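You operate a simulated robot arm through the tools that you are given. There is no shell and no other tool.

Carry out the task below with a simulated robot arm. There is one attempt and no reset: what you move stays moved.

## Task
Cap the green-banded core with the blue disc in the disc press.
Fine: core on the tray's stub, disc on it; close the tray before GO; pull it out again after. Set down upright: green-banded core.
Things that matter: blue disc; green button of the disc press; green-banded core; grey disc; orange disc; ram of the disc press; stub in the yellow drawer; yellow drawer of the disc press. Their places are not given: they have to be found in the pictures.

The check looks at the end state, three seconds after you hand in, the way a careful person would. Anything else that was tipped, shoved, dropped, spilled or broken makes it a failure. A push-on lid holds only when it is set on centred and level and pressed home; a screw cap is set on level and turned clockwise until tight.

## Robot
A 6-joint arm with a two-finger gripper, fixed in place. Base frame: the origin is on the floor under the middle of its stand, x ahead of it, y to its left, z up. Lengths are in m, angles in degrees, forces in N, time in s.
It reaches about 1.298 m from its shoulder. Its first joint turns from -149.0 to 149.0 degrees. Payload 1.57 kg.
The tool frame sits at the grasp point between the pads (the TCP): z along the fingers, y along the line on which they close. The tips reach 0.021 m beyond it. The gripper opens to 0.07 m; its body begins 0.05 m behind the TCP.
Orientation is told as [roll, pitch, yaw] about the base's x, y, z axes, in that order, counted from this pose: with the fingers straight down and closing along the base's y, the tool's x points along the base's -x, its y along +y and its z along -z.

## Interface
- The arm moves only by the tool nudge_tool. Its argument "steps" is a list of rows, each a list of 2 entries, a list of its own where there are three numbers: the shift along the tool's x, y, z in units of 500 mm (1.0 is 500 mm), then the turn, a rotation vector about the tool's x, y, z in units of 180 degrees (1.0 is 180 degrees). In form: [[[tx, ty, tz], [rx, ry, rz]], ...]. A call has 1 to 20 rows; each row is the pose to reach, as a shift and turn from the pose commanded when the call began, along the tool's axes at that moment. "jaw" is the gripper command, from -1 (shut) to 1 (fully open), values between in proportion, set as the call begins (left out, the last holds). A call with a number of a shift or a turn outside -1 to 1 is refused whole. Each row takes 0.2 s and may step no farther than 0.05 m and 8.6 degrees from the row before; otherwise, or with a gripper value out of range, the whole call is refused. Where a pose cannot be reached the arm comes as near as it can. A force on the tool above 40 N (or 10 N above the force at the start of the call, whichever is more), or a blocked arm, ends the call early, and 0.2 s more pass. The fingers move at their own pace (about 0.0648 m/s each) and stop on an object; they squeeze with about 21 N. The grip force told is the motor's: it shows also when the fingers shut on nothing. Time passes only in rows, and 0.2 s behind the last, so rows that repeat a pose let the fingers close. It gives the time, the measured TCP pose, the force on the tool (base axes), the opening and the grip force at its end, in the units of the frame above (readings bear some noise), with the torque about the TCP (base axes, N m) and any sound that the robot's microphone picked up.
- Cameras (640 x 400 px; columns grow to the right, rows downward): "scene" is fixed at [0.3955, -0.4943, 1.4373]; the picture's right is [-0.85, -0.52, 0.00], its down [-0.13, 0.21, -0.97] and it looks along [0.51, -0.83, -0.24] (base axes); focal length 214 px, centre (320, 200). "wrist" rides on the gripper at [0.079, 0.004, -0.081] in the tool frame; the picture's right is [-0.05, 1.00, 0.00], its down [-0.67, -0.04, -0.74] and it looks along [-0.74, -0.04, 0.67] (tool axes); focal length 256 px, centre (320, 200).
- snapshot(camera): a new picture of that camera. The clock stands still meanwhile.
- move_column(by): slides the trunk up (or, below 0, down) by that many m; the arm rides with it, the base frame stays. It gives what a move gives, with no picture.
- point_at(camera, pixels): for up to 12 pixels [column, row] of the newest picture of that camera ("zoom" is the newest enlarged one), the place [x, y, z] in the base frame of the surface seen there, good to about 0.003 m, but the place of the scene camera against the robot may be out by one fixed shift of up to 0.025 m in any direction. The clock stands still meanwhile.
- enlarge(camera, box): a new picture of the part [left, top, right, bottom] of that camera's present view, enlarged. The clock stands still meanwhile.
- job_done(): hands the job in; it is judged then, once.

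Open the gripper and draw the arm clear of the work before you hand the job in, unless the task says otherwise.

The tools are called after "Emit:" as a command line: name --argument value ..., lists and objects as JSON in quotes. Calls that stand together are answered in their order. nudge_tool: Moves the arm, as the interface text tells. Its arguments: {"type":"object","properties":{"steps":{"type":"array","items":{"type":"array"}},"jaw":{"type":"number"}},"required":["steps"]} The other tools are called the same way: move_column (by) moves the trunk up or down; snapshot (camera) takes a picture; point_at (camera, pixels) gives the place of the surface under pixels of a picture; enlarge (camera, box) takes an enlarged picture of a part of a camera's view; job_done () hands the job in.

At the start:

```text
time_s: 0.0
position: [0.1801, -0.6993, 1.1997]
orientation: [0.0, 0.0, 0.0]
wrist_force: [0.2, -0.6, 1.1]
moment: [0.01, 0.0, -0.01]
opening: 0.07
grip_force: 0.0
trunk travel left (down, up): [-0.881, 0.089]
```

scene: 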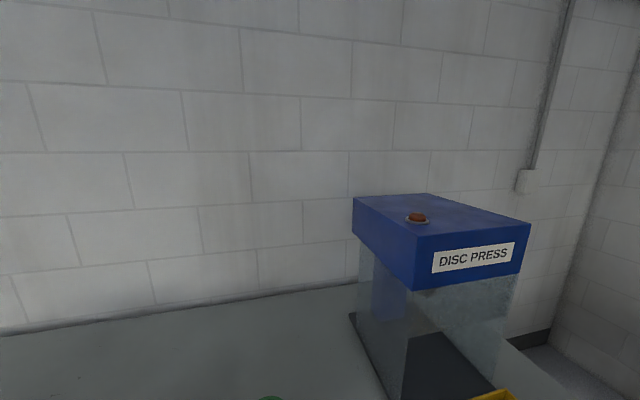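
wrist: 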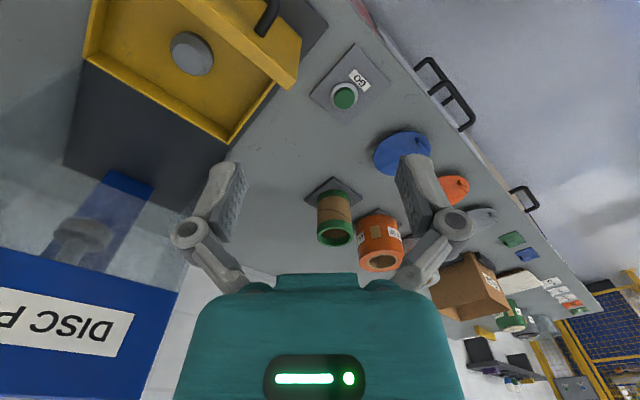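

The wrist picture shows the open yellow drawer with its stub near (192,55), the GO button at (345,97), the blue disc at (402,152) and the green-banded core at (337,220). I'll take a fresh wrist picture and a scene picture so I can measure positions.

Emit:
snapshot --camera "wrist"

Emit:
snapshot --camera "scene"

Emit:
enlarge --camera "wrist" --box '[290, 60, 530, 280]'

```text
taken
```

wrist: 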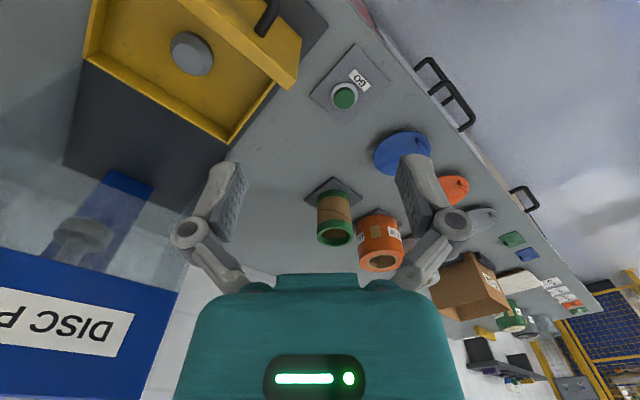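

```text
taken
```

scene: 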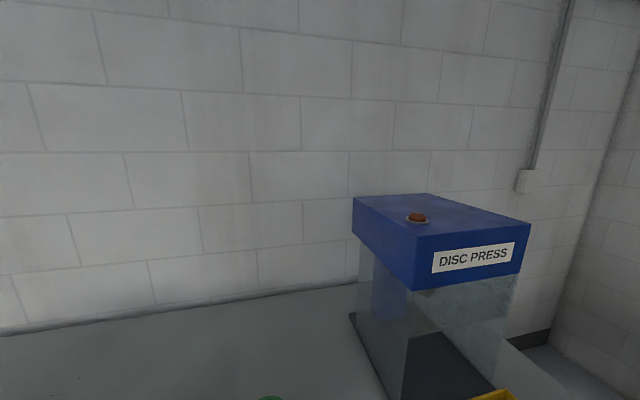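

```text
1.82 times, centred on (410, 170) of wrist
```

zoom: 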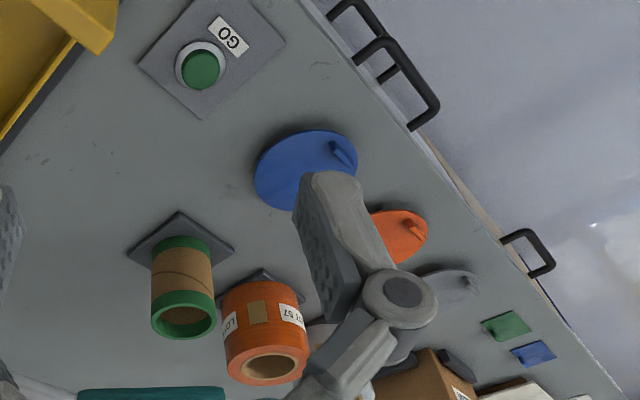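

The pictures are upside-down from the wrist. I'll measure the main features: stub, drawer corners, button, discs and core tops.

Emit:
point_at --camera "wrist" --pixels '[[192, 55], [192, 40], [345, 97], [385, 150], [415, 143], [455, 188], [337, 236], [320, 190], [382, 262], [270, 15], [230, 138], [300, 250]]'

Emit:
point_at --camera "zoom" --pixels '[[180, 240], [155, 310], [214, 310], [184, 295], [184, 338], [184, 275], [135, 252], [232, 248], [180, 213], [340, 152], [356, 158], [255, 185]]'

Emit:
enlarge --camera "wrist" --box '[40, 0, 360, 200]'

```text
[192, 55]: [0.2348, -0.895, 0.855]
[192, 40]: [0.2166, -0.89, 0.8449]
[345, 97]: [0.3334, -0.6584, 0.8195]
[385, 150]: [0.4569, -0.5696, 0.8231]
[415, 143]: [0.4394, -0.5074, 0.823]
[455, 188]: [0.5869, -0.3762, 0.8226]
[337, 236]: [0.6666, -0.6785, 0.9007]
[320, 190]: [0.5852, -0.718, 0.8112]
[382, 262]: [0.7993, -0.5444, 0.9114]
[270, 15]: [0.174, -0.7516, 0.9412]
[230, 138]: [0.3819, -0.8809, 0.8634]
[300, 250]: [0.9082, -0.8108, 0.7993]
```

```text
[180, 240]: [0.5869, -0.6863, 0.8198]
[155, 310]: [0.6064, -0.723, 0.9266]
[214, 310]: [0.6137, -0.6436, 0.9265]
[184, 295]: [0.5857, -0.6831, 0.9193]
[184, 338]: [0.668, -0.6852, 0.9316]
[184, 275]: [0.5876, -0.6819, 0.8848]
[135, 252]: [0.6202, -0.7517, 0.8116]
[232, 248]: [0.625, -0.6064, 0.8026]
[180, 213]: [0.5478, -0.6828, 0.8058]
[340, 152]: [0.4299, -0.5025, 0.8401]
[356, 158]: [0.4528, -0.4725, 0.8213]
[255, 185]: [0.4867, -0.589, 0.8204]
```

```text
2.00 times, centred on (200, 100) of wrist
```

zoom: 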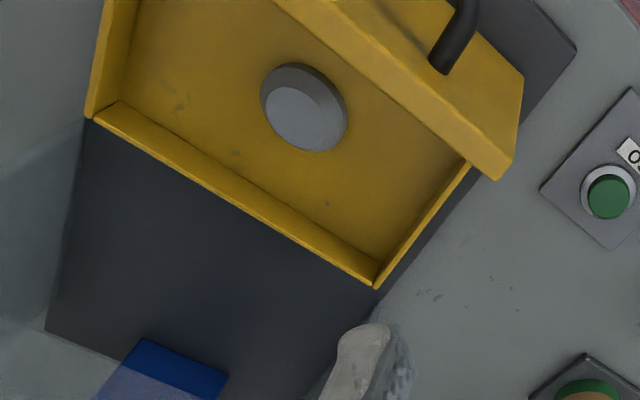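

The table is at about z=0.80, and the core stands at about (0.63,-0.68) on a dark square plate. I'll measure the drawer geometry from the zoom picture next.

Emit:
point_at --camera "zoom" --pixels '[[92, 112], [375, 283], [497, 172], [520, 78], [440, 65], [300, 115], [275, 75], [345, 118], [285, 140], [230, 50], [608, 196], [180, 365]]'

Emit:
point_at --camera "wrist" --pixels '[[264, 30], [268, 5], [300, 40], [295, 85], [60, 320], [15, 250], [180, 300], [80, 235], [150, 190], [70, 165], [328, 25], [150, 390]]'

```text
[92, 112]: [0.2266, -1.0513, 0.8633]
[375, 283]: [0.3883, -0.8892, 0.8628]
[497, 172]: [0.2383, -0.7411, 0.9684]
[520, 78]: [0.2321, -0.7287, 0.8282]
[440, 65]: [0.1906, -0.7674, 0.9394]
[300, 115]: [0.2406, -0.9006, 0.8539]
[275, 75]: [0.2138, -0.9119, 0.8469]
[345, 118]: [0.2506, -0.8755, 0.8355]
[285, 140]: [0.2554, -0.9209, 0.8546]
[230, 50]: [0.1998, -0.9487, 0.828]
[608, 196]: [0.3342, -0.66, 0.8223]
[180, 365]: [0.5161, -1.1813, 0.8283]
```

```text
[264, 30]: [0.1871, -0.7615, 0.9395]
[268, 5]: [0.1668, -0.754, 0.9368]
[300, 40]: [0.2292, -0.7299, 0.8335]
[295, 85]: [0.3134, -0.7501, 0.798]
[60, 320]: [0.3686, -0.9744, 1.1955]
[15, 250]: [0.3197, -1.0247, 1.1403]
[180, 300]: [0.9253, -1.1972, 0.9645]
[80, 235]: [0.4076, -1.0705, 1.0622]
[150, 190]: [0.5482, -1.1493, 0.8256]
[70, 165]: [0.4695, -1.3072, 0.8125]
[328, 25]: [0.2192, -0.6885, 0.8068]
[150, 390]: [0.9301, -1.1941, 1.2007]
```

The drawer axis runs along (-0.707, 0.707). The stub is at about (0.236,-0.899) and the ram sits about 0.243 m further in. I'll move the camera closer to the core, to TCP (0.45,-0.68,1.15), to see its shape.

Emit:
nudge_tool --steps '[[[-0.09, 0.006, 0.016], [0, 0, 0]], [[-0.18, 0.012, 0.033], [0, 0, 0]], [[-0.27, 0.02, 0.05], [0, 0, 0]], [[-0.36, 0.026, 0.066], [0, 0, 0]], [[-0.45, 0.032, 0.083], [0, 0, 0]], [[-0.54, 0.038, 0.1], [0, 0, 0]]]' --jaw 1

Emit:
snapshot --camera "wrist"

Emit:
enlarge --camera "wrist" --box '[220, 80, 480, 280]'

```text
time_s: 1.4
position: [0.4522, -0.677, 1.199]
orientation: [0.0, 0.0, -0.2]
wrist_force: [0.0, 0.2, 0.0]
moment: [0.02, 0.02, 0.03]
opening: 0.07
grip_force: 0.0
out of reach, approached as far as the arm can: row 1, 2, 3, 4, 5, 6
trunk travel left (down, up): [-0.881, 0.089]
```

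```text
taken
```

wrist: 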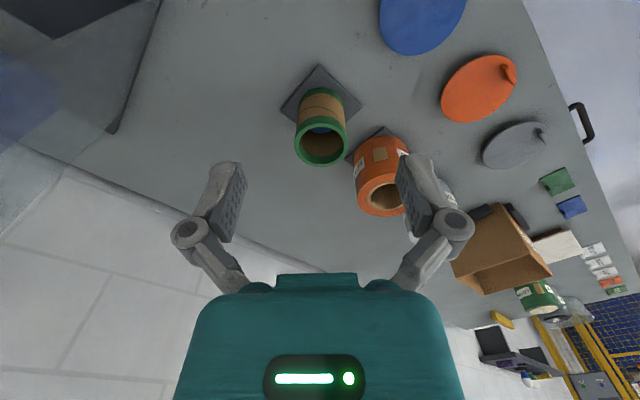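

```text
2.00 times, centred on (350, 180) of wrist
```

zoom: 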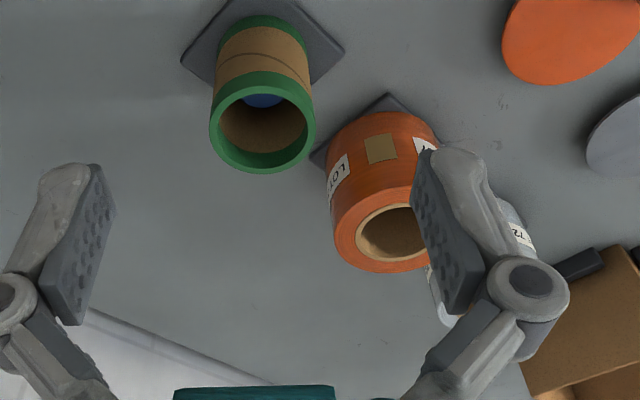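

The reading says the arm can't go lower from this trunk height, and the green core shows something blue deep inside its bore at zoom (262,100). I'll enlarge that and measure the rim.

Emit:
enlarge --camera "wrist" --box '[280, 60, 380, 180]'

Emit:
point_at --camera "wrist" --pixels '[[320, 163], [296, 145], [346, 143], [320, 120], [318, 130], [283, 107], [359, 104], [318, 67], [300, 120], [346, 100], [302, 105], [342, 90]]'

```text
3.33 times, centred on (330, 120) of wrist
```

zoom: 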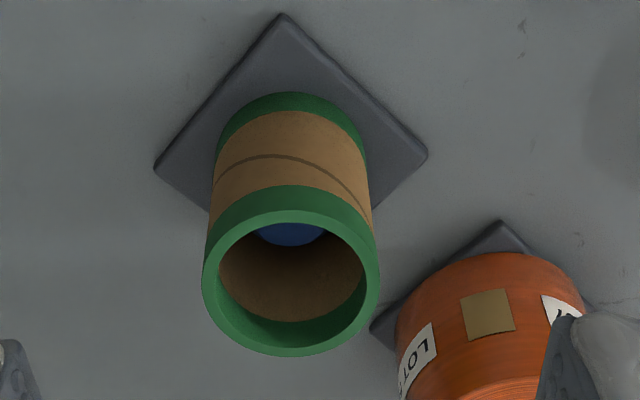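

```text
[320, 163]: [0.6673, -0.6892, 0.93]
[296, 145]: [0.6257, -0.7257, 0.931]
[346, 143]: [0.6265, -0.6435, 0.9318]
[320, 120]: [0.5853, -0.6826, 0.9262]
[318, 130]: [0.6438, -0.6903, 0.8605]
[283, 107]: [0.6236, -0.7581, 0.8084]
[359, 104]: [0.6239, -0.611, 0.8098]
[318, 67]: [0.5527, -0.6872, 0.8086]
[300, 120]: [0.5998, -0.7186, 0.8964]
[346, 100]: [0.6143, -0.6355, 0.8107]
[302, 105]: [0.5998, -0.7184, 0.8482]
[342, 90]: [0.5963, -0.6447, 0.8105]
```

The core rim top is at z≈0.931, centred near (0.625,-0.685). Outer diameter is about 0.082 and the bore about 0.068, so it has to be gripped by the wall. I'll lower the trunk by 0.2 to gain reach; nothing under the gripper at (0.45,-0.68) stands above about 0.82.

Emit:
move_column --by -0.2

Emit:
snapshot --camera "wrist"

Emit:
snapshot --camera "scene"

```text
time_s: 3.6
position: [0.4506, -0.6783, 0.9997]
orientation: [0.0, 0.0, -0.1]
wrist_force: [0.3, -0.6, -0.9]
moment: [0.03, 0.03, 0.0]
opening: 0.07
grip_force: 0.0
trunk travel left (down, up): [-0.681, 0.289]
```

```text
taken
```

wrist: 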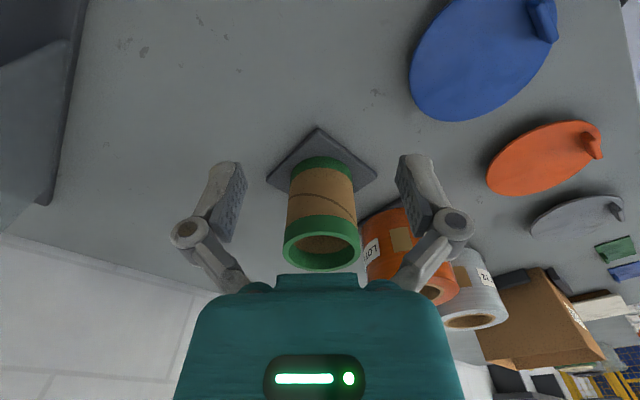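

```text
taken
```

scene: 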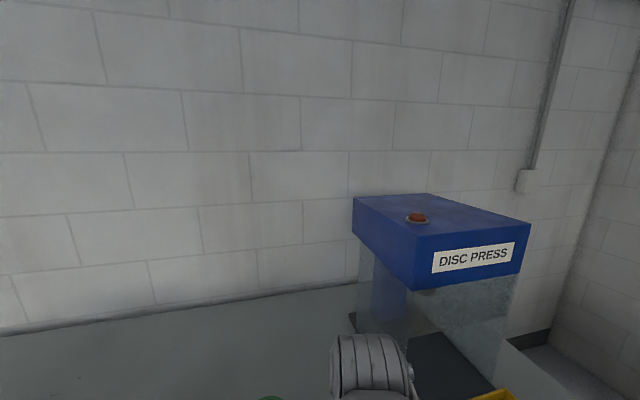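

The lower view is clear. Next I'll look at the blue disc and its tab by moving up and across toward TCP (0.40,-0.56,1.08).

Emit:
nudge_tool --steps '[[[0.02, 0.05, -0.04], [0, 0, 0]], [[0.04, 0.1, -0.08], [0, 0, 0]], [[0.06, 0.15, -0.12], [0, 0, 0]], [[0.08, 0.2, -0.16], [0, 0, 0]], [[0.1, 0.24, -0.16], [0, 0, 0]]]'

Emit:
snapshot --camera "wrist"

```text
time_s: 4.8
position: [0.4061, -0.5611, 0.9993]
orientation: [0.0, 0.0, 0.0]
wrist_force: [-0.4, 0.1, 0.4]
moment: [0.03, -0.03, 0.02]
opening: 0.0698
grip_force: 0.0
out of reach, approached as far as the arm can: row 1, 2, 3, 4, 5
trunk travel left (down, up): [-0.681, 0.289]
```

```text
taken
```

wrist: 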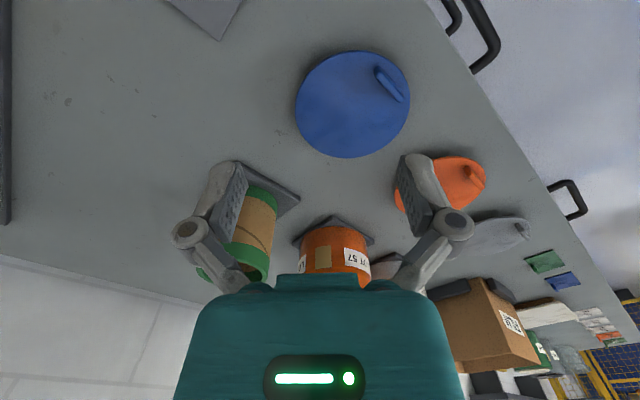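

The arm keeps its height (z stayed at 0.999), so vertical motion seems to come only from the trunk. The blue disc with its tab is at (352,104); I'll enlarge and measure it.

Emit:
enlarge --camera "wrist" --box '[280, 30, 440, 170]'

Emit:
point_at --camera "wrist" --pixels '[[296, 105], [409, 105], [352, 53], [352, 156], [352, 104], [380, 70], [400, 98], [390, 84], [375, 85], [320, 70], [385, 140], [330, 200]]'

```text
2.86 times, centred on (360, 100) of wrist
```

zoom: 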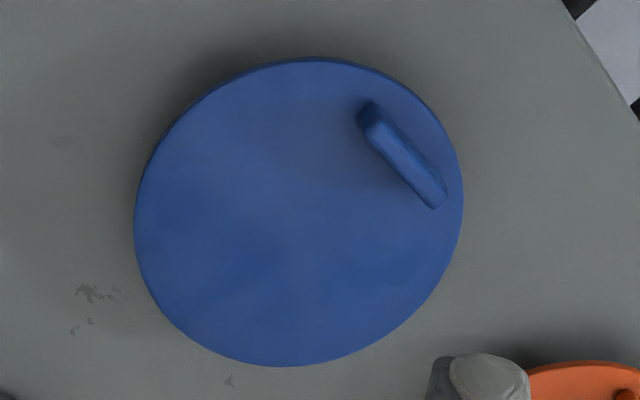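

```text
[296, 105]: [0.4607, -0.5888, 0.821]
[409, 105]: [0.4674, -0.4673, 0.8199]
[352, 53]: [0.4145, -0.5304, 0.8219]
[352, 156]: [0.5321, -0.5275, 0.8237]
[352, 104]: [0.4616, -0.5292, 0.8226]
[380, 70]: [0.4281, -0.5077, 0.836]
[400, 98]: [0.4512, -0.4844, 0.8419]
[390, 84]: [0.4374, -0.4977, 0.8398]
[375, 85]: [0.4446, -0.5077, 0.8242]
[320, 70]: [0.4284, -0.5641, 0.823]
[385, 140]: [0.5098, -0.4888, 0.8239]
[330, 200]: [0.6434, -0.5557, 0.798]
```

The blue disc's top is at z≈0.8225, centred near (0.473,-0.528) with a diameter of about 0.12. Its tab is a bar from about (0.428,-0.508) to (0.451,-0.484), topping out at z≈0.841. I'll send a null row plus a yaw test to see how the commanded pose behaves.

Emit:
nudge_tool --steps '[[[0, 0, 0], [0, 0, 0]], [[0, 0, 0], [0, 0, 0]]]'

Emit:
nudge_tool --steps '[[[0, 0, 0], [0, 0, 0.04]], [[0, 0, 0], [0, 0, 0.04]], [[0, 0, 0], [0, 0, 0.04]]]'

Emit:
nudge_tool --steps '[[[0, 0, 0.01], [0, 0, 0]], [[0, 0, 0.01], [0, 0, 0]], [[0, 0, 0.01], [0, 0, 0]]]'

```text
time_s: 5.4
position: [0.4054, -0.5612, 0.9992]
orientation: [0.0, 0.0, 0.0]
wrist_force: [-1.0, 0.0, -0.4]
moment: [0.01, 0.02, -0.01]
opening: 0.0702
grip_force: 0.1
trunk travel left (down, up): [-0.681, 0.289]
```

```text
time_s: 6.2
position: [0.4042, -0.5628, 0.9989]
orientation: [0.0, 0.0, -7.2]
wrist_force: [0.1, -0.3, -0.4]
moment: [0.0, -0.01, 0.0]
opening: 0.0699
grip_force: 0.0
trunk travel left (down, up): [-0.681, 0.289]
```

```text
time_s: 7.0
position: [0.4051, -0.5622, 0.9997]
orientation: [0.0, 0.0, -7.2]
wrist_force: [0.2, 0.0, -0.2]
moment: [0.01, 0.01, -0.01]
opening: 0.0701
grip_force: 0.0
out of reach, approached as far as the arm can: row 1, 2, 3
trunk travel left (down, up): [-0.681, 0.289]
```

The reading confirms the arm moves only in x, y and yaw, with z coming from the trunk. Earlier the bore of the green core showed something blue at about z=0.86, so I'll raise the trunk and look down into it from above.

Emit:
nudge_tool --steps '[[[0, 0, 0], [0, 0, -0.04]], [[0, 0, 0], [0, 0, -0.04]]]'

Emit:
move_column --by 0.28

Emit:
nudge_tool --steps '[[[-0.07, -0.05, 0], [0, 0, 0]], [[-0.14, -0.1, 0], [0, 0, 0]], [[-0.21, -0.15, 0], [0, 0, 0]], [[-0.28, -0.2, 0], [0, 0, 0]], [[-0.35, -0.25, 0], [0, 0, 0]], [[-0.35, -0.25, 0], [0, 0, 0]]]'

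Emit:
snapshot --camera "wrist"

```text
time_s: 7.6
position: [0.4049, -0.5615, 0.9988]
orientation: [0.1, 0.0, 0.1]
wrist_force: [-0.5, 0.2, 0.2]
moment: [0.0, -0.01, 0.0]
opening: 0.0701
grip_force: 0.1
trunk travel left (down, up): [-0.681, 0.289]
```

```text
time_s: 10.4
position: [0.405, -0.562, 1.2794]
orientation: [0.0, 0.0, 0.0]
wrist_force: [-0.1, -0.2, 0.6]
moment: [0.02, -0.01, 0.0]
opening: 0.0702
grip_force: 0.0
trunk travel left (down, up): [-0.961, 0.009]
```

```text
time_s: 11.8
position: [0.5795, -0.6865, 1.2803]
orientation: [0.0, 0.0, 0.0]
wrist_force: [-0.4, 0.6, -0.1]
moment: [-0.01, -0.01, 0.0]
opening: 0.0699
grip_force: 0.1
trunk travel left (down, up): [-0.961, 0.009]
```

```text
taken
```

wrist: 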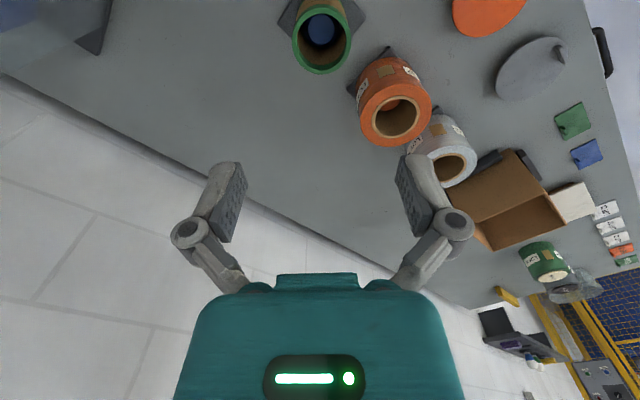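

Emit:
enlarge --camera "wrist" --box '[260, 0, 400, 90]'

Emit:
point_at --camera "wrist" --pixels '[[322, 72], [293, 45], [350, 45], [321, 30], [312, 30], [332, 30], [321, 42], [321, 18], [321, 60], [380, 55], [395, 145], [395, 120]]'

```text
4.44 times, centred on (330, 45) of wrist
```

zoom: 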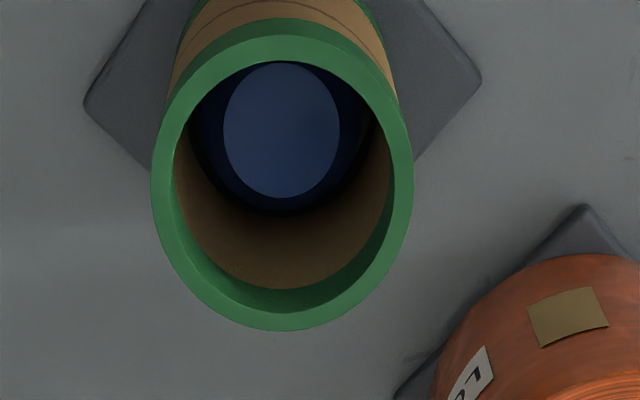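

```text
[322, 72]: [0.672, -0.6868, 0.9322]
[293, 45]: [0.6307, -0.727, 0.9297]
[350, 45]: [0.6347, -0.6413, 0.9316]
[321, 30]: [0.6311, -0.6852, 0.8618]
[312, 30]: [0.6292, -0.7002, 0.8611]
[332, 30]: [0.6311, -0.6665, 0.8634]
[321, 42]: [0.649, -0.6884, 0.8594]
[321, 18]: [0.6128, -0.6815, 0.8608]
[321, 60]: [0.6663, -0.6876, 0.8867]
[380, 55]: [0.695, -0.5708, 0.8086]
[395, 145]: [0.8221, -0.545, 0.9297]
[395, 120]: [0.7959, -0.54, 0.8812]
```

Looking down the bore I see a blue flat-topped peg with its top at z≈0.861, standing on the plate. The core therefore needs more than 0.06 m of straight lift. I'll measure points around the rim's top face in the zoom to get its centre.

Emit:
point_at --camera "zoom" --pixels '[[163, 180], [402, 178], [280, 50], [285, 318], [205, 80], [368, 88], [190, 265], [375, 265], [280, 130], [228, 130], [338, 130], [281, 190]]'

Emit:
point_at --camera "zoom" --pixels '[[152, 180], [175, 180], [392, 178], [412, 178], [282, 36], [282, 62], [285, 307], [286, 329], [281, 66], [90, 105], [470, 85], [281, 205]]'

```text
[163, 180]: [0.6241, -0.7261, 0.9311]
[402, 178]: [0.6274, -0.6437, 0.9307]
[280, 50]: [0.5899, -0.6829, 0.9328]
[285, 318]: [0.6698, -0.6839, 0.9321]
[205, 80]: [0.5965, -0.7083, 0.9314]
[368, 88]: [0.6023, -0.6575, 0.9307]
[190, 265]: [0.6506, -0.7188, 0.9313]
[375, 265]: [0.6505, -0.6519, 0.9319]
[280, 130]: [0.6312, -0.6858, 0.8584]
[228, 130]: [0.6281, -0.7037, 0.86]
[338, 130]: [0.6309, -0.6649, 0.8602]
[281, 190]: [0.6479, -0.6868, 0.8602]
```

```text
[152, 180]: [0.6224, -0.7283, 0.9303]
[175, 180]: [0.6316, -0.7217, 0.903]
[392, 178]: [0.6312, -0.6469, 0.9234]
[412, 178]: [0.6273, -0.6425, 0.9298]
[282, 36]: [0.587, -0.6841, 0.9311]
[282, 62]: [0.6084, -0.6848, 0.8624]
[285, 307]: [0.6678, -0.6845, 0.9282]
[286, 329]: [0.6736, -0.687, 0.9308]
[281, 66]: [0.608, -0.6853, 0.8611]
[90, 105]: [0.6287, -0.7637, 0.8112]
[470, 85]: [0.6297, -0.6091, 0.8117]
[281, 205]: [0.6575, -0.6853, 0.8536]
```

The core's centre fits at about (0.630,-0.685), with outer radius about 0.043 and bore radius about 0.036. Now I'll go over the drawer at TCP (0.186,-0.90) and measure the stub with the same viewing geometry.

Emit:
nudge_tool --steps '[[[0.095, 0, 0], [0, 0, 0]], [[0.19, 0, 0], [0, 0, 0]], [[0.285, 0, 0], [0, 0, 0]], [[0.38, 0, 0], [0, 0, 0]], [[0.475, 0, 0], [0, 0, 0]], [[0.57, 0, 0], [0, 0, 0]], [[0.665, 0, 0], [0, 0, 0]], [[0.76, 0, 0], [0, 0, 0]], [[0.787, -0.085, 0], [0, 0, 0]], [[0.787, -0.17, 0], [0, 0, 0]], [[0.787, -0.255, 0], [0, 0, 0]], [[0.787, -0.34, 0], [0, 0, 0]], [[0.787, -0.427, 0], [0, 0, 0]], [[0.787, -0.427, 0], [0, 0, 0]]]'

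Emit:
snapshot --camera "wrist"

Emit:
enlarge --camera "wrist" --box '[240, 0, 400, 100]'

```text
time_s: 14.8
position: [0.186, -0.9007, 1.2797]
orientation: [0.0, 0.0, -0.1]
wrist_force: [-0.4, 0.1, 0.0]
moment: [-0.01, -0.04, 0.02]
opening: 0.0701
grip_force: 0.0
trunk travel left (down, up): [-0.961, 0.009]
```

```text
taken
```

wrist: 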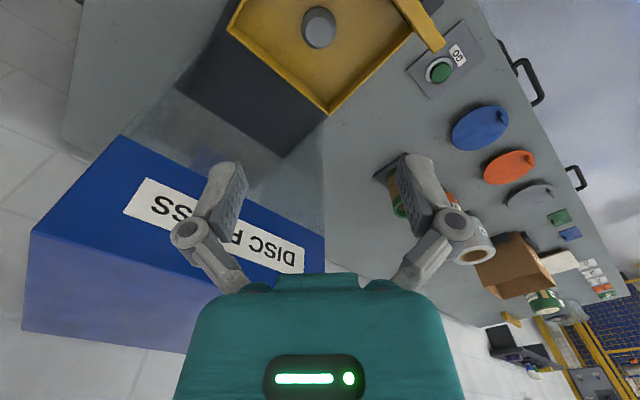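

```text
4.00 times, centred on (320, 50) of wrist
```

zoom: 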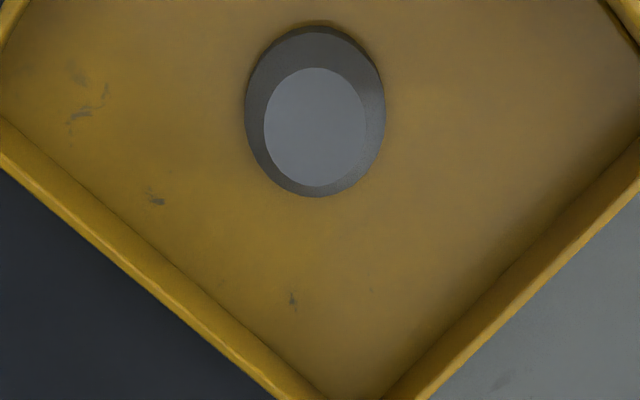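

The stub shows clearly, with its top flat centred at zoom (314,127). I'll measure the edges of its top and base, plus the drawer walls.

Emit:
point_at --camera "zoom" --pixels '[[266, 125], [362, 125], [314, 70], [314, 183], [314, 127], [248, 110], [382, 110], [314, 194], [312, 32], [200, 110], [450, 110], [314, 230]]'

Emit:
point_at --camera "zoom" --pixels '[[280, 80], [350, 165], [280, 165], [350, 80], [243, 110], [388, 110], [314, 200], [4, 140], [320, 396], [380, 396], [620, 170], [5, 30]]'

Emit:
point_at --camera "wrist" --pixels '[[328, 112], [232, 32], [412, 25], [440, 72], [417, 3], [425, 30], [440, 45], [490, 118], [505, 140], [232, 185], [180, 200], [325, 190]]'

```text
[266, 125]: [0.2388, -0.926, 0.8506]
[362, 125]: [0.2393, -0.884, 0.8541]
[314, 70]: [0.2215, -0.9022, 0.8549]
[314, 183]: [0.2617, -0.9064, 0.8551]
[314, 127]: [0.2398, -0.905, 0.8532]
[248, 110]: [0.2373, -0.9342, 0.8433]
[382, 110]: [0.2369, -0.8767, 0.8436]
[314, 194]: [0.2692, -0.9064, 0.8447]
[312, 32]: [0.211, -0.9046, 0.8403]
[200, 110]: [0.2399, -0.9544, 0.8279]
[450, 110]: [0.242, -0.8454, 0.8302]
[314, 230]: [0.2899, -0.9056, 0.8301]
```

```text
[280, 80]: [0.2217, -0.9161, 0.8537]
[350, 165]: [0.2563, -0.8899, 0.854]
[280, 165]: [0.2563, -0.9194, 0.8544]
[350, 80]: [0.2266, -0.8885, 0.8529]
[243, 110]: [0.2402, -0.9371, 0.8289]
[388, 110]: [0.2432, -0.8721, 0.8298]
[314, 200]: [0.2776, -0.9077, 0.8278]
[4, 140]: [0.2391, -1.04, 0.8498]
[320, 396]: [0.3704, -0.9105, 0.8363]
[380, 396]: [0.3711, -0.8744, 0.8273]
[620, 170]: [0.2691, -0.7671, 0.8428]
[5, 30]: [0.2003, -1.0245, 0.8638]
```

```text
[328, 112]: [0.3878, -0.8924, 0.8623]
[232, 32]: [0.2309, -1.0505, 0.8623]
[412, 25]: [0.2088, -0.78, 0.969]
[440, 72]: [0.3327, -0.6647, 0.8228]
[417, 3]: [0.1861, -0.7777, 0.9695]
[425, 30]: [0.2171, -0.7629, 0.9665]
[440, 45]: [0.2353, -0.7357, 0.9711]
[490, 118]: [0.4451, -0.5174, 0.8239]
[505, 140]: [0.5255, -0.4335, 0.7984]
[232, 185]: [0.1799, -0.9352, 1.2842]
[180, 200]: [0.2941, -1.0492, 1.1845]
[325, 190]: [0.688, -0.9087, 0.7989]
```

The stub centre is at about (0.2405,-0.905). Its base is about 0.058 in diameter and chamfered, the drawer floor is at z≈0.829 and the front panel top at 0.969. I'll set the jaw to about 0.045 and move above the core's +y wall at TCP (0.630,-0.6455).

Emit:
nudge_tool --steps '[[[0, 0.085, 0], [0, 0, 0]], [[0, 0.17, 0], [0, 0, 0]], [[0, 0.255, 0], [0, 0, 0]], [[0, 0.34, 0], [0, 0, 0]], [[-0.02, 0.425, 0], [0, 0, 0]], [[-0.06, 0.5104, 0], [0, 0, 0]], [[-0.15, 0.5104, 0], [0, 0, 0]], [[-0.245, 0.5104, 0], [0, 0, 0]], [[-0.34, 0.5104, 0], [0, 0, 0]], [[-0.435, 0.5104, 0], [0, 0, 0]], [[-0.53, 0.5104, 0], [0, 0, 0]], [[-0.625, 0.5104, 0], [0, 0, 0]], [[-0.72, 0.5104, 0], [0, 0, 0]], [[-0.815, 0.5104, 0], [0, 0, 0]], [[-0.888, 0.5104, 0], [0, 0, 0]], [[-0.888, 0.5104, 0], [0, 0, 0]], [[-0.888, 0.5104, 0], [0, 0, 0]]]' --jaw 0.286

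Emit:
move_column --by -0.27

Emit:
snapshot --camera "wrist"

```text
time_s: 18.4
position: [0.6296, -0.6442, 1.2793]
orientation: [0.0, 0.1, 0.0]
wrist_force: [-0.2, -1.0, 0.5]
moment: [0.03, 0.04, 0.04]
opening: 0.0449
grip_force: 0.1
trunk travel left (down, up): [-0.961, 0.009]
```

```text
time_s: 21.1
position: [0.6307, -0.6469, 1.0087]
orientation: [-0.1, 0.0, 0.0]
wrist_force: [0.1, -0.2, -0.2]
moment: [-0.02, 0.02, 0.01]
opening: 0.0446
grip_force: 0.0
trunk travel left (down, up): [-0.691, 0.279]
```

```text
taken
```

wrist: 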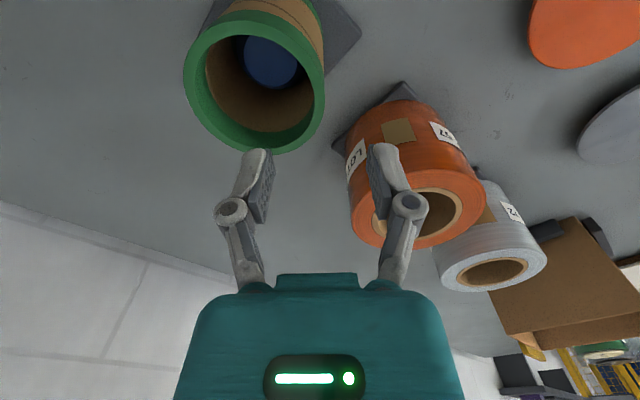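

The tips are about 0.056 above the rim, and the rim's right wall shows at (313,85) under the gap between the fingers. I'll re-measure the rim from here before going down.

Emit:
enlarge --camera "wrist" --box '[170, 0, 350, 160]'

Emit:
point_at --camera "wrist" --pixels '[[195, 85], [314, 85], [254, 142], [251, 21], [206, 45], [303, 45], [214, 124], [298, 124], [270, 60]]'

```text
2.50 times, centred on (260, 80) of wrist
```

zoom: 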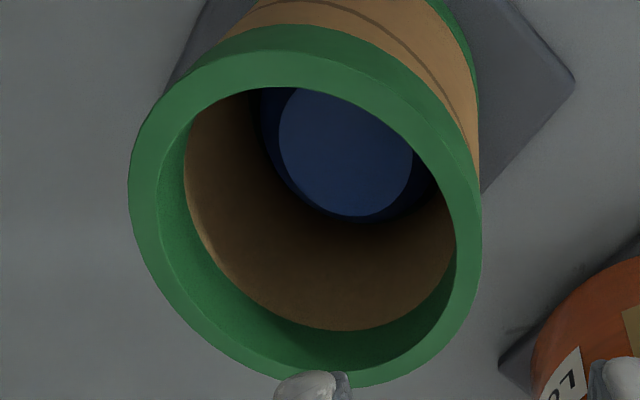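

```text
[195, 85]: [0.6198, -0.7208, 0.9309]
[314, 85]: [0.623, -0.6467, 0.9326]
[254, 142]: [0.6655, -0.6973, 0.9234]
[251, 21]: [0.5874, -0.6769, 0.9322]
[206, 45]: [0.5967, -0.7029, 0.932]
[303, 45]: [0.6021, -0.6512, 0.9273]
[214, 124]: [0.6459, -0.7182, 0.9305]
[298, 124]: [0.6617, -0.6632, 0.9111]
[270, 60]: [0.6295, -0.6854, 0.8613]
```

The ring's wall on this side is at y≈-0.646, which matches the TCP. I'll go down to just above the rim and check the alignment.

Emit:
move_column --by -0.05

Emit:
snapshot --camera "wrist"

```text
time_s: 22.1
position: [0.6294, -0.6442, 0.9596]
orientation: [0.0, 0.0, 0.0]
wrist_force: [0.6, -0.2, -0.7]
moment: [0.01, 0.01, 0.01]
opening: 0.0449
grip_force: 0.1
trunk travel left (down, up): [-0.641, 0.329]
```

```text
taken
```

wrist: 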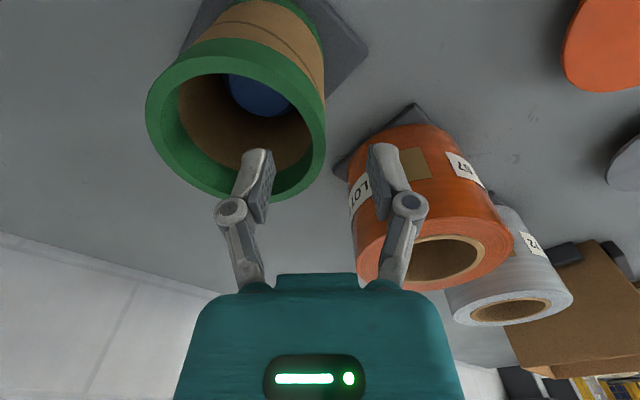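

The left finger is over the bore and the right finger is outside the wall, clear of the orange core. I'll go down to TCP z≈0.913 and then close.

Emit:
move_column --by -0.046

Emit:
snapshot --camera "wrist"

```text
time_s: 22.9
position: [0.6307, -0.6442, 0.9138]
orientation: [0.0, 0.0, 0.1]
wrist_force: [0.4, 0.2, 0.1]
moment: [-0.03, 0.01, -0.01]
opening: 0.0448
grip_force: 0.1
trunk travel left (down, up): [-0.595, 0.375]
```

```text
taken
```

wrist: 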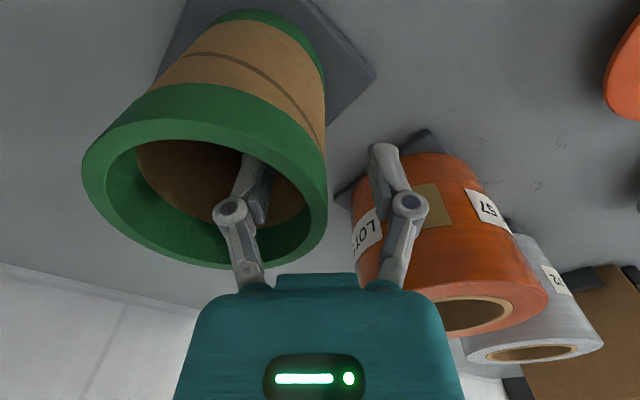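

The finger is inside the bore with no contact force. Closing on the wall now.

Emit:
nudge_tool --steps '[[[0, 0, 0], [0, 0, 0]], [[0, 0, 0], [0, 0, 0]], [[0, 0, 0], [0, 0, 0]], [[0, 0, 0], [0, 0, 0]], [[0, 0, 0], [0, 0, 0]]]' --jaw -1

Emit:
snapshot --camera "wrist"

```text
time_s: 24.1
position: [0.6305, -0.6452, 0.9135]
orientation: [0.1, 0.1, 0.0]
wrist_force: [-0.2, 0.3, -0.5]
moment: [0.01, -0.09, 0.01]
opening: 0.0061
grip_force: 21.1
trunk travel left (down, up): [-0.595, 0.375]
```

```text
taken
```

wrist: 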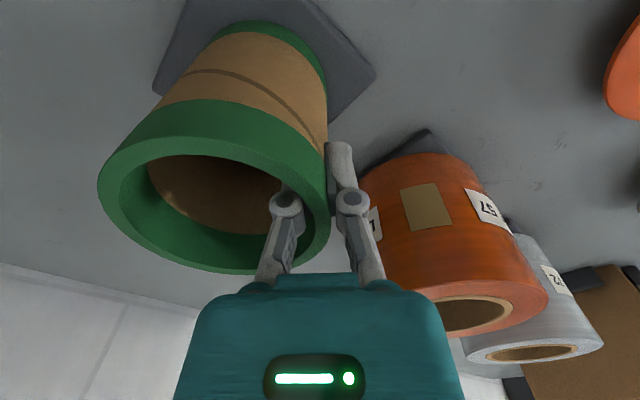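

The wall is gripped with an opening of 6 mm and 21 N. I'll lift slightly and check that the core comes up level.

Emit:
move_column --by 0.015

Emit:
snapshot --camera "wrist"

```text
time_s: 24.8
position: [0.6312, -0.6443, 0.9281]
orientation: [-0.1, 0.0, 0.0]
wrist_force: [0.1, -0.6, -1.8]
moment: [0.07, 0.02, -0.02]
opening: 0.0059
grip_force: 20.8
trunk travel left (down, up): [-0.61, 0.36]
```

```text
taken
```

wrist: 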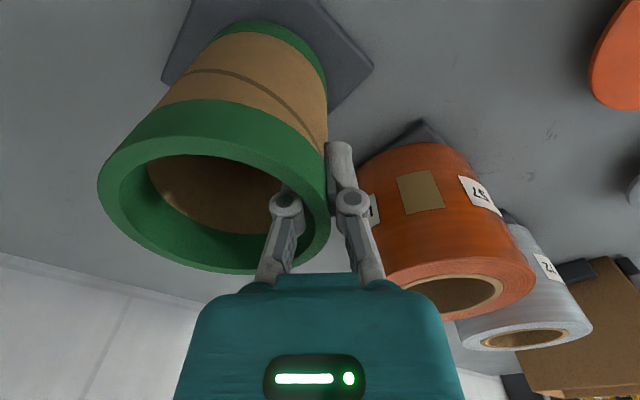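

The core came up with the gripper at about 2 N, and its picture relative to the fingers didn't change. I'll check its level by measuring points around the rim.

Emit:
enlarge --camera "wrist" --box '[80, 60, 360, 290]'

Emit:
point_at --camera "wrist" --pixels '[[107, 185], [140, 232], [200, 262], [245, 266], [215, 148], [160, 152], [285, 165], [315, 200], [318, 225]]'

```text
1.74 times, centred on (220, 175) of wrist
```

zoom: 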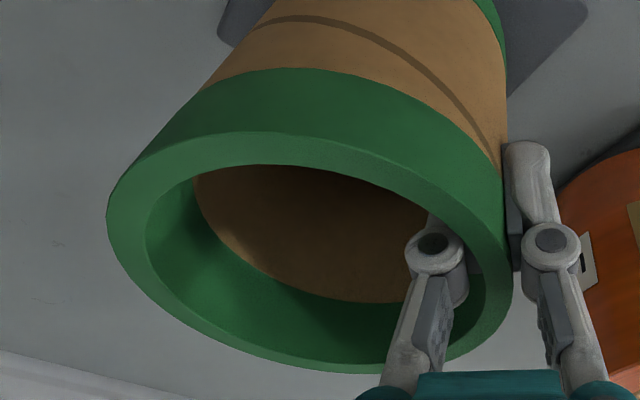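

```text
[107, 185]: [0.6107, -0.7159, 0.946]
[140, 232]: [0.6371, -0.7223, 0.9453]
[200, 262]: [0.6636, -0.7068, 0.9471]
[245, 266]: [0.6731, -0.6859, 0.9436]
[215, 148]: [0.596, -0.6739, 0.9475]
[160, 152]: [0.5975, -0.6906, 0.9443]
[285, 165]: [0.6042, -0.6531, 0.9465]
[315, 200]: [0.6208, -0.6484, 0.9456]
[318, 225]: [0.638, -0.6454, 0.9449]
```

The rim points are all at z≈0.946, so the core is level, with its centre about (0.0015,-0.039) from the TCP. I'll lift it 0.2 m, well clear of the peg and the drawer's front panel.

Emit:
move_column --by 0.2

Emit:
nudge_tool --steps '[[[0.05, 0, 0], [0, 0, 0]], [[0.12, 0, 0], [0, 0, 0]], [[0.19, 0, 0], [0, 0, 0]], [[0.26, 0, 0], [0, 0, 0]], [[0.33, 0, 0], [0, 0, 0]], [[0.4, 0, 0], [0, 0, 0]], [[0.47, 0, 0], [0, 0, 0]], [[0.54, 0, 0], [0, 0, 0]], [[0.61, -0.03, 0], [0, 0, 0]], [[0.68, -0.07, 0], [0, 0, 0]], [[0.74, -0.13, 0], [0, 0, 0]], [[0.783, -0.2, 0], [0, 0, 0]], [[0.783, -0.27, 0], [0, 0, 0]], [[0.783, -0.34, 0], [0, 0, 0]], [[0.783, -0.4, 0], [0, 0, 0]], [[0.783, -0.442, 0], [0, 0, 0]], [[0.783, -0.442, 0], [0, 0, 0]], [[0.783, -0.442, 0], [0, 0, 0]]]'

Emit:
snapshot --camera "wrist"

```text
time_s: 26.9
position: [0.6306, -0.6463, 1.1275]
orientation: [0.0, 0.0, 0.0]
wrist_force: [0.3, 0.6, -0.8]
moment: [0.07, 0.03, -0.02]
opening: 0.0059
grip_force: 20.8
trunk travel left (down, up): [-0.81, 0.16]
```

```text
time_s: 30.8
position: [0.2376, -0.8652, 1.1279]
orientation: [0.0, 0.0, 0.0]
wrist_force: [0.9, 0.3, -1.0]
moment: [0.03, 0.0, 0.01]
opening: 0.006
grip_force: 20.5
trunk travel left (down, up): [-0.81, 0.16]
```

```text
taken
```

wrist: 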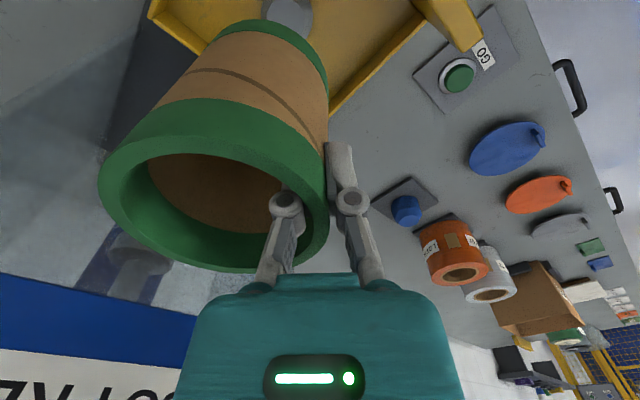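

The core is now over the drawer, and the blue peg stayed on its plate at (405,205). I'll check the rim position relative to the stub, then lower part of the way.

Emit:
point_at --camera "wrist" --pixels '[[108, 185], [140, 232], [200, 262], [245, 266], [215, 148], [285, 165], [315, 200], [318, 225], [290, 12], [275, 5], [308, 8], [290, 25]]'

Emit:
move_column --by -0.13

Emit:
snapshot --camera "wrist"

```text
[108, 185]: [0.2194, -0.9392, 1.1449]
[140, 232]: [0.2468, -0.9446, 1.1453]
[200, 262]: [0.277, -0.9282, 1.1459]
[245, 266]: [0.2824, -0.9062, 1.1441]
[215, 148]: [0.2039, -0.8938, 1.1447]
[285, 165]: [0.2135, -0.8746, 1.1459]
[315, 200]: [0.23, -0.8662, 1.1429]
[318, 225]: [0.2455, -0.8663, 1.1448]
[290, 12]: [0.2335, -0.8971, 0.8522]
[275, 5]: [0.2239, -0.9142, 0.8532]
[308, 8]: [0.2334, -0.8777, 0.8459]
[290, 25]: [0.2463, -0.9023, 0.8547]
```

```text
time_s: 32.3
position: [0.2381, -0.865, 0.9992]
orientation: [-0.1, 0.0, 0.0]
wrist_force: [-0.6, -0.1, -0.4]
moment: [0.05, -0.01, 0.0]
opening: 0.0059
grip_force: 20.8
trunk travel left (down, up): [-0.68, 0.29]
```

```text
taken
```

wrist: 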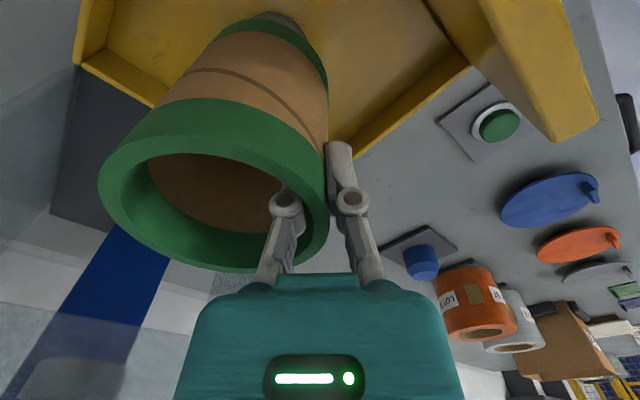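

The rim centre fits to (0.242,-0.905) against the stub at (0.2405,-0.905), which is well within clearance. I'll lower 0.045 so the core goes over the stub's chamfer and watch the force.

Emit:
move_column --by -0.045

Emit:
move_column --by -0.012

```text
time_s: 33.2
position: [0.2394, -0.8651, 0.9538]
orientation: [0.0, 0.1, 0.1]
wrist_force: [-0.7, -0.7, -1.4]
moment: [0.04, 0.01, 0.01]
opening: 0.0058
grip_force: 21.0
trunk travel left (down, up): [-0.635, 0.335]
```

```text
time_s: 33.8
position: [0.2381, -0.8661, 0.9416]
orientation: [0.0, 0.0, 0.1]
wrist_force: [-0.3, 0.3, -1.6]
moment: [0.04, -0.03, -0.01]
opening: 0.0059
grip_force: 21.4
trunk travel left (down, up): [-0.623, 0.347]
```

No contact yet, and by estimate the core's bottom is about 8 mm above the drawer floor. I'll go down in small steps.

Emit:
move_column --by -0.005

Emit:
move_column --by -0.002

```text
time_s: 34.4
position: [0.2387, -0.8637, 0.935]
orientation: [0.1, -0.1, 0.0]
wrist_force: [0.1, 1.0, -1.1]
moment: [0.07, 0.03, 0.02]
opening: 0.0059
grip_force: 20.9
trunk travel left (down, up): [-0.618, 0.352]
```

```text
time_s: 34.9
position: [0.2384, -0.8658, 0.9343]
orientation: [0.0, 0.0, -0.1]
wrist_force: [0.0, -1.2, -0.9]
moment: [0.02, 0.05, 0.0]
opening: 0.0056
grip_force: 20.9
trunk travel left (down, up): [-0.616, 0.354]
```

Still hanging free, with z force about -1 N. I'll continue in 1.5 mm steps.

Emit:
move_column --by -0.0015

Emit:
move_column --by -0.0015

Emit:
snapshot --camera "wrist"

```text
time_s: 35.4
position: [0.2385, -0.8633, 0.9334]
orientation: [0.0, 0.0, 0.0]
wrist_force: [0.0, 0.5, -0.6]
moment: [0.04, -0.01, -0.01]
opening: 0.0059
grip_force: 20.8
trunk travel left (down, up): [-0.614, 0.356]
```

```text
time_s: 35.9
position: [0.2394, -0.8647, 0.9319]
orientation: [-0.1, 0.1, 0.0]
wrist_force: [0.2, 1.4, 1.3]
moment: [-0.05, -0.08, 0.06]
opening: 0.006
grip_force: 21.2
trunk travel left (down, up): [-0.613, 0.357]
```

```text
taken
```

wrist: 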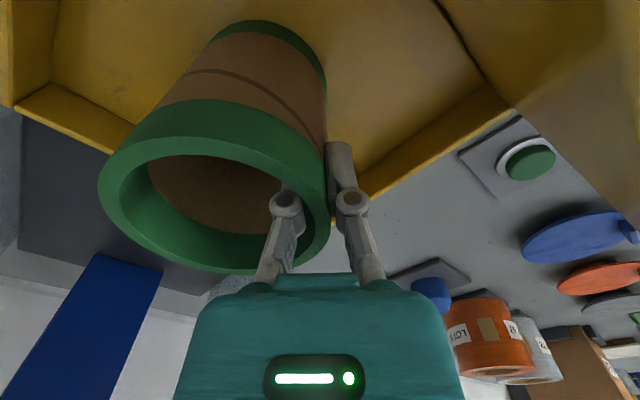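

The z force turned positive (+1.3 N) at TCP z≈0.932, which puts the bottom at about 0.828, so the core is on the floor. I'll release with a small opening.

Emit:
nudge_tool --steps '[[[0, 0, 0], [0, 0, 0]], [[0, 0, 0], [0, 0, 0]], [[0, 0, 0], [0, 0, 0]], [[0, 0, 0], [0, 0, 0]]]' --jaw -0.1

Emit:
snapshot --camera "wrist"

```text
time_s: 36.9
position: [0.24, -0.8647, 0.9316]
orientation: [-0.1, 0.0, 0.0]
wrist_force: [0.0, 0.5, 0.0]
moment: [0.0, 0.0, -0.01]
opening: 0.0315
grip_force: 0.1
trunk travel left (down, up): [-0.613, 0.357]
```

```text
taken
```

wrist: 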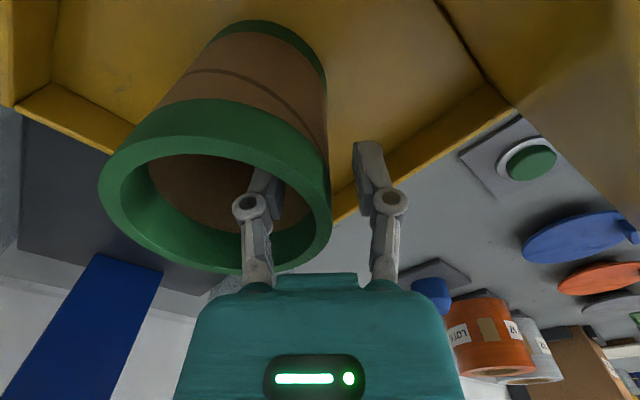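

The core stands free with the fingers clear on both sides. I'll raise the trunk straight up.

Emit:
move_column --by 0.345

Emit:
nudge_tool --steps '[[[0.05, -0.03, 0], [0, 0, 0]], [[0.104, -0.07, 0], [0, 0, 0]], [[0.104, -0.07, 0], [0, 0, 0]]]'

Emit:
snapshot --camera "wrist"

Emit:
enlarge --camera "wrist" --box '[240, 0, 400, 100]'

```text
time_s: 40.3
position: [0.2387, -0.8644, 1.2771]
orientation: [0.1, 0.0, 0.0]
wrist_force: [-0.4, 0.5, 0.0]
moment: [0.0, 0.0, -0.01]
opening: 0.0316
grip_force: 0.0
trunk travel left (down, up): [-0.958, 0.012]
```

```text
time_s: 41.1
position: [0.1864, -0.8997, 1.2765]
orientation: [0.0, 0.0, 0.0]
wrist_force: [-0.6, 1.2, 1.6]
moment: [0.01, 0.02, -0.01]
opening: 0.0315
grip_force: 0.0
trunk travel left (down, up): [-0.958, 0.012]
```

```text
taken
```

wrist: 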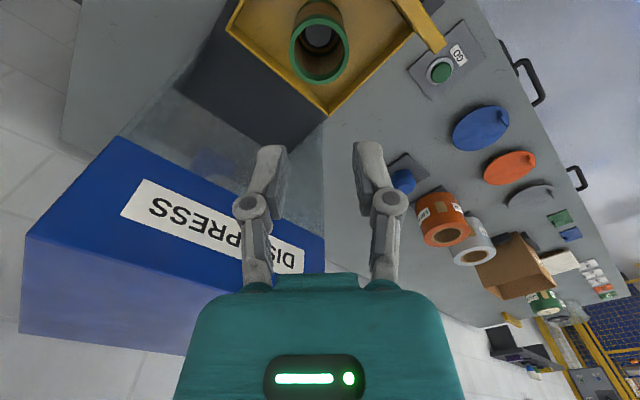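

```text
4.00 times, centred on (320, 50) of wrist
```

zoom: 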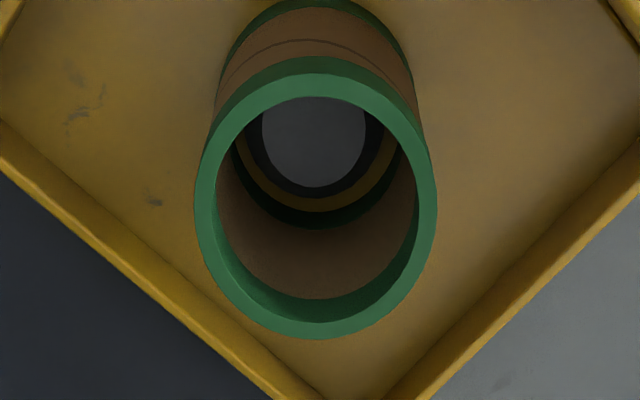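

The core is on the stub, and the stub shows centred in the bore. I'll measure the rim's exact place for the disc placement.

Emit:
point_at --camera "zoom" --pixels '[[207, 205], [426, 200], [313, 84], [320, 328], [240, 115], [398, 125], [230, 285], [405, 280], [314, 150], [270, 150], [358, 150], [314, 205]]'

Emit:
point_at --camera "zoom" --pixels '[[196, 205], [435, 200], [312, 75], [320, 338], [218, 200], [412, 200], [313, 94], [320, 320]]'

```text
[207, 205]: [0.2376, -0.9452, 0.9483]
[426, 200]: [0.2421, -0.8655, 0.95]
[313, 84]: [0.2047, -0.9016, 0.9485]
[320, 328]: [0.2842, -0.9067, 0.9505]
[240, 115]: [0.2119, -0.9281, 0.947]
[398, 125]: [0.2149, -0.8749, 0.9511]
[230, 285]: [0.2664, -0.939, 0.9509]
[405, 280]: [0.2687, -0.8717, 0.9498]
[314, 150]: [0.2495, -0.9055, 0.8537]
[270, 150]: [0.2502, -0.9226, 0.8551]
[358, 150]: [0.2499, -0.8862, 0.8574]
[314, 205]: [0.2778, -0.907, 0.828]
```

```text
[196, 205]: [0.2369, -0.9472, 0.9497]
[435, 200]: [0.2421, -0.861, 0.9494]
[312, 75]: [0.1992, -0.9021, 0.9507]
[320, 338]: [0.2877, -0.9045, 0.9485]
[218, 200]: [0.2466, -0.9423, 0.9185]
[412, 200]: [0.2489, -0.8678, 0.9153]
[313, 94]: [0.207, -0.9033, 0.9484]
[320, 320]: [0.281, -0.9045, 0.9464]
```

The core centre is at about (0.2435,-0.9045) with its rim at z≈0.9495. Next is the blue disc: I'll turn to yaw 45° so the fingers close across the tab, and move to a viewing spot at TCP (0.405,-0.531).

Emit:
nudge_tool --steps '[[[0, 0.082, 0], [0, 0, 0]], [[0, 0.164, 0], [0, 0, 0]], [[0, 0.246, 0], [0, 0, 0]], [[0, 0.328, 0], [0, 0, 0]], [[0, 0.41, 0], [0, 0, 0]], [[0, 0.492, 0], [0, 0, 0]], [[0, 0.574, 0], [0, 0, 0]], [[0, 0.656, 0], [0, 0, 0]], [[0, 0.737, 0], [0, 0, 0]], [[-0.073, 0.737, 0], [0, 0, -0.042]], [[-0.146, 0.737, 0], [0, 0, -0.084]], [[-0.219, 0.737, 0], [0, 0, -0.126]], [[-0.292, 0.737, 0], [0, 0, -0.168]], [[-0.365, 0.737, 0], [0, 0, -0.21]], [[-0.437, 0.737, 0], [0, 0, -0.25]], [[-0.437, 0.737, 0], [0, 0, -0.25]]]'

Emit:
move_column --by -0.2

Emit:
snapshot --camera "wrist"

```text
time_s: 44.5
position: [0.4051, -0.5297, 1.2771]
orientation: [0.0, 0.1, 45.1]
wrist_force: [-0.5, -0.9, 0.4]
moment: [-0.02, -0.03, 0.04]
opening: 0.0317
grip_force: 0.1
trunk travel left (down, up): [-0.958, 0.012]
```

```text
time_s: 46.6
position: [0.4059, -0.5309, 1.0766]
orientation: [0.0, 0.0, 45.0]
wrist_force: [-0.7, 0.2, -0.6]
moment: [-0.02, -0.02, 0.0]
opening: 0.0316
grip_force: 0.0
trunk travel left (down, up): [-0.758, 0.212]
```

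```text
taken
```

wrist: 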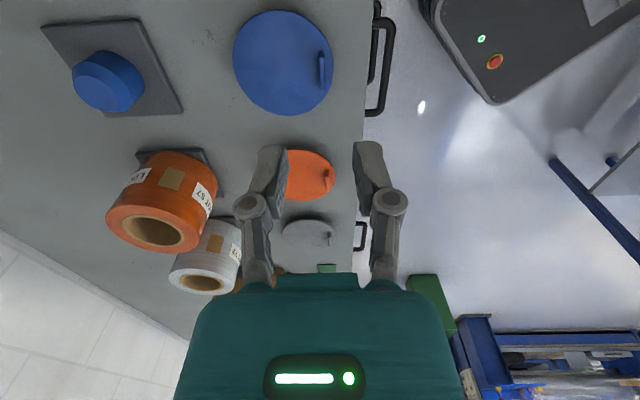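

At yaw 45° the tab shows vertical at column 321, in line with the fingers' gap. I'll enlarge and measure the tab and disc edges.

Emit:
enlarge --camera "wrist" --box '[220, 0, 380, 120]'

Emit:
point_at --camera "zoom" --pixels '[[405, 215], [405, 270], [405, 320], [395, 260], [415, 260], [60, 240], [440, 240], [240, 50], [240, 440], [240, 240], [400, 340], [410, 200]]'

```text
3.33 times, centred on (300, 60) of wrist
```

zoom: 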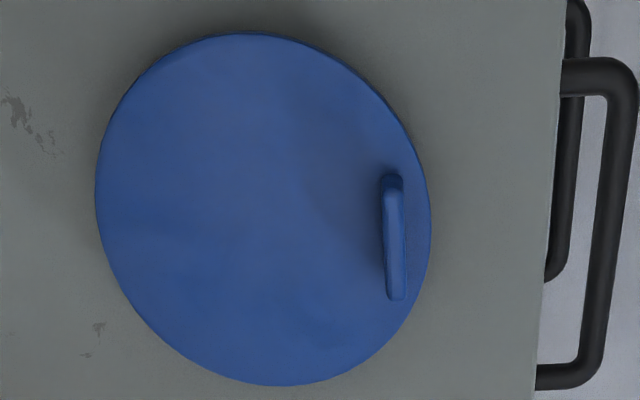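

```text
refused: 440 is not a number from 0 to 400
```

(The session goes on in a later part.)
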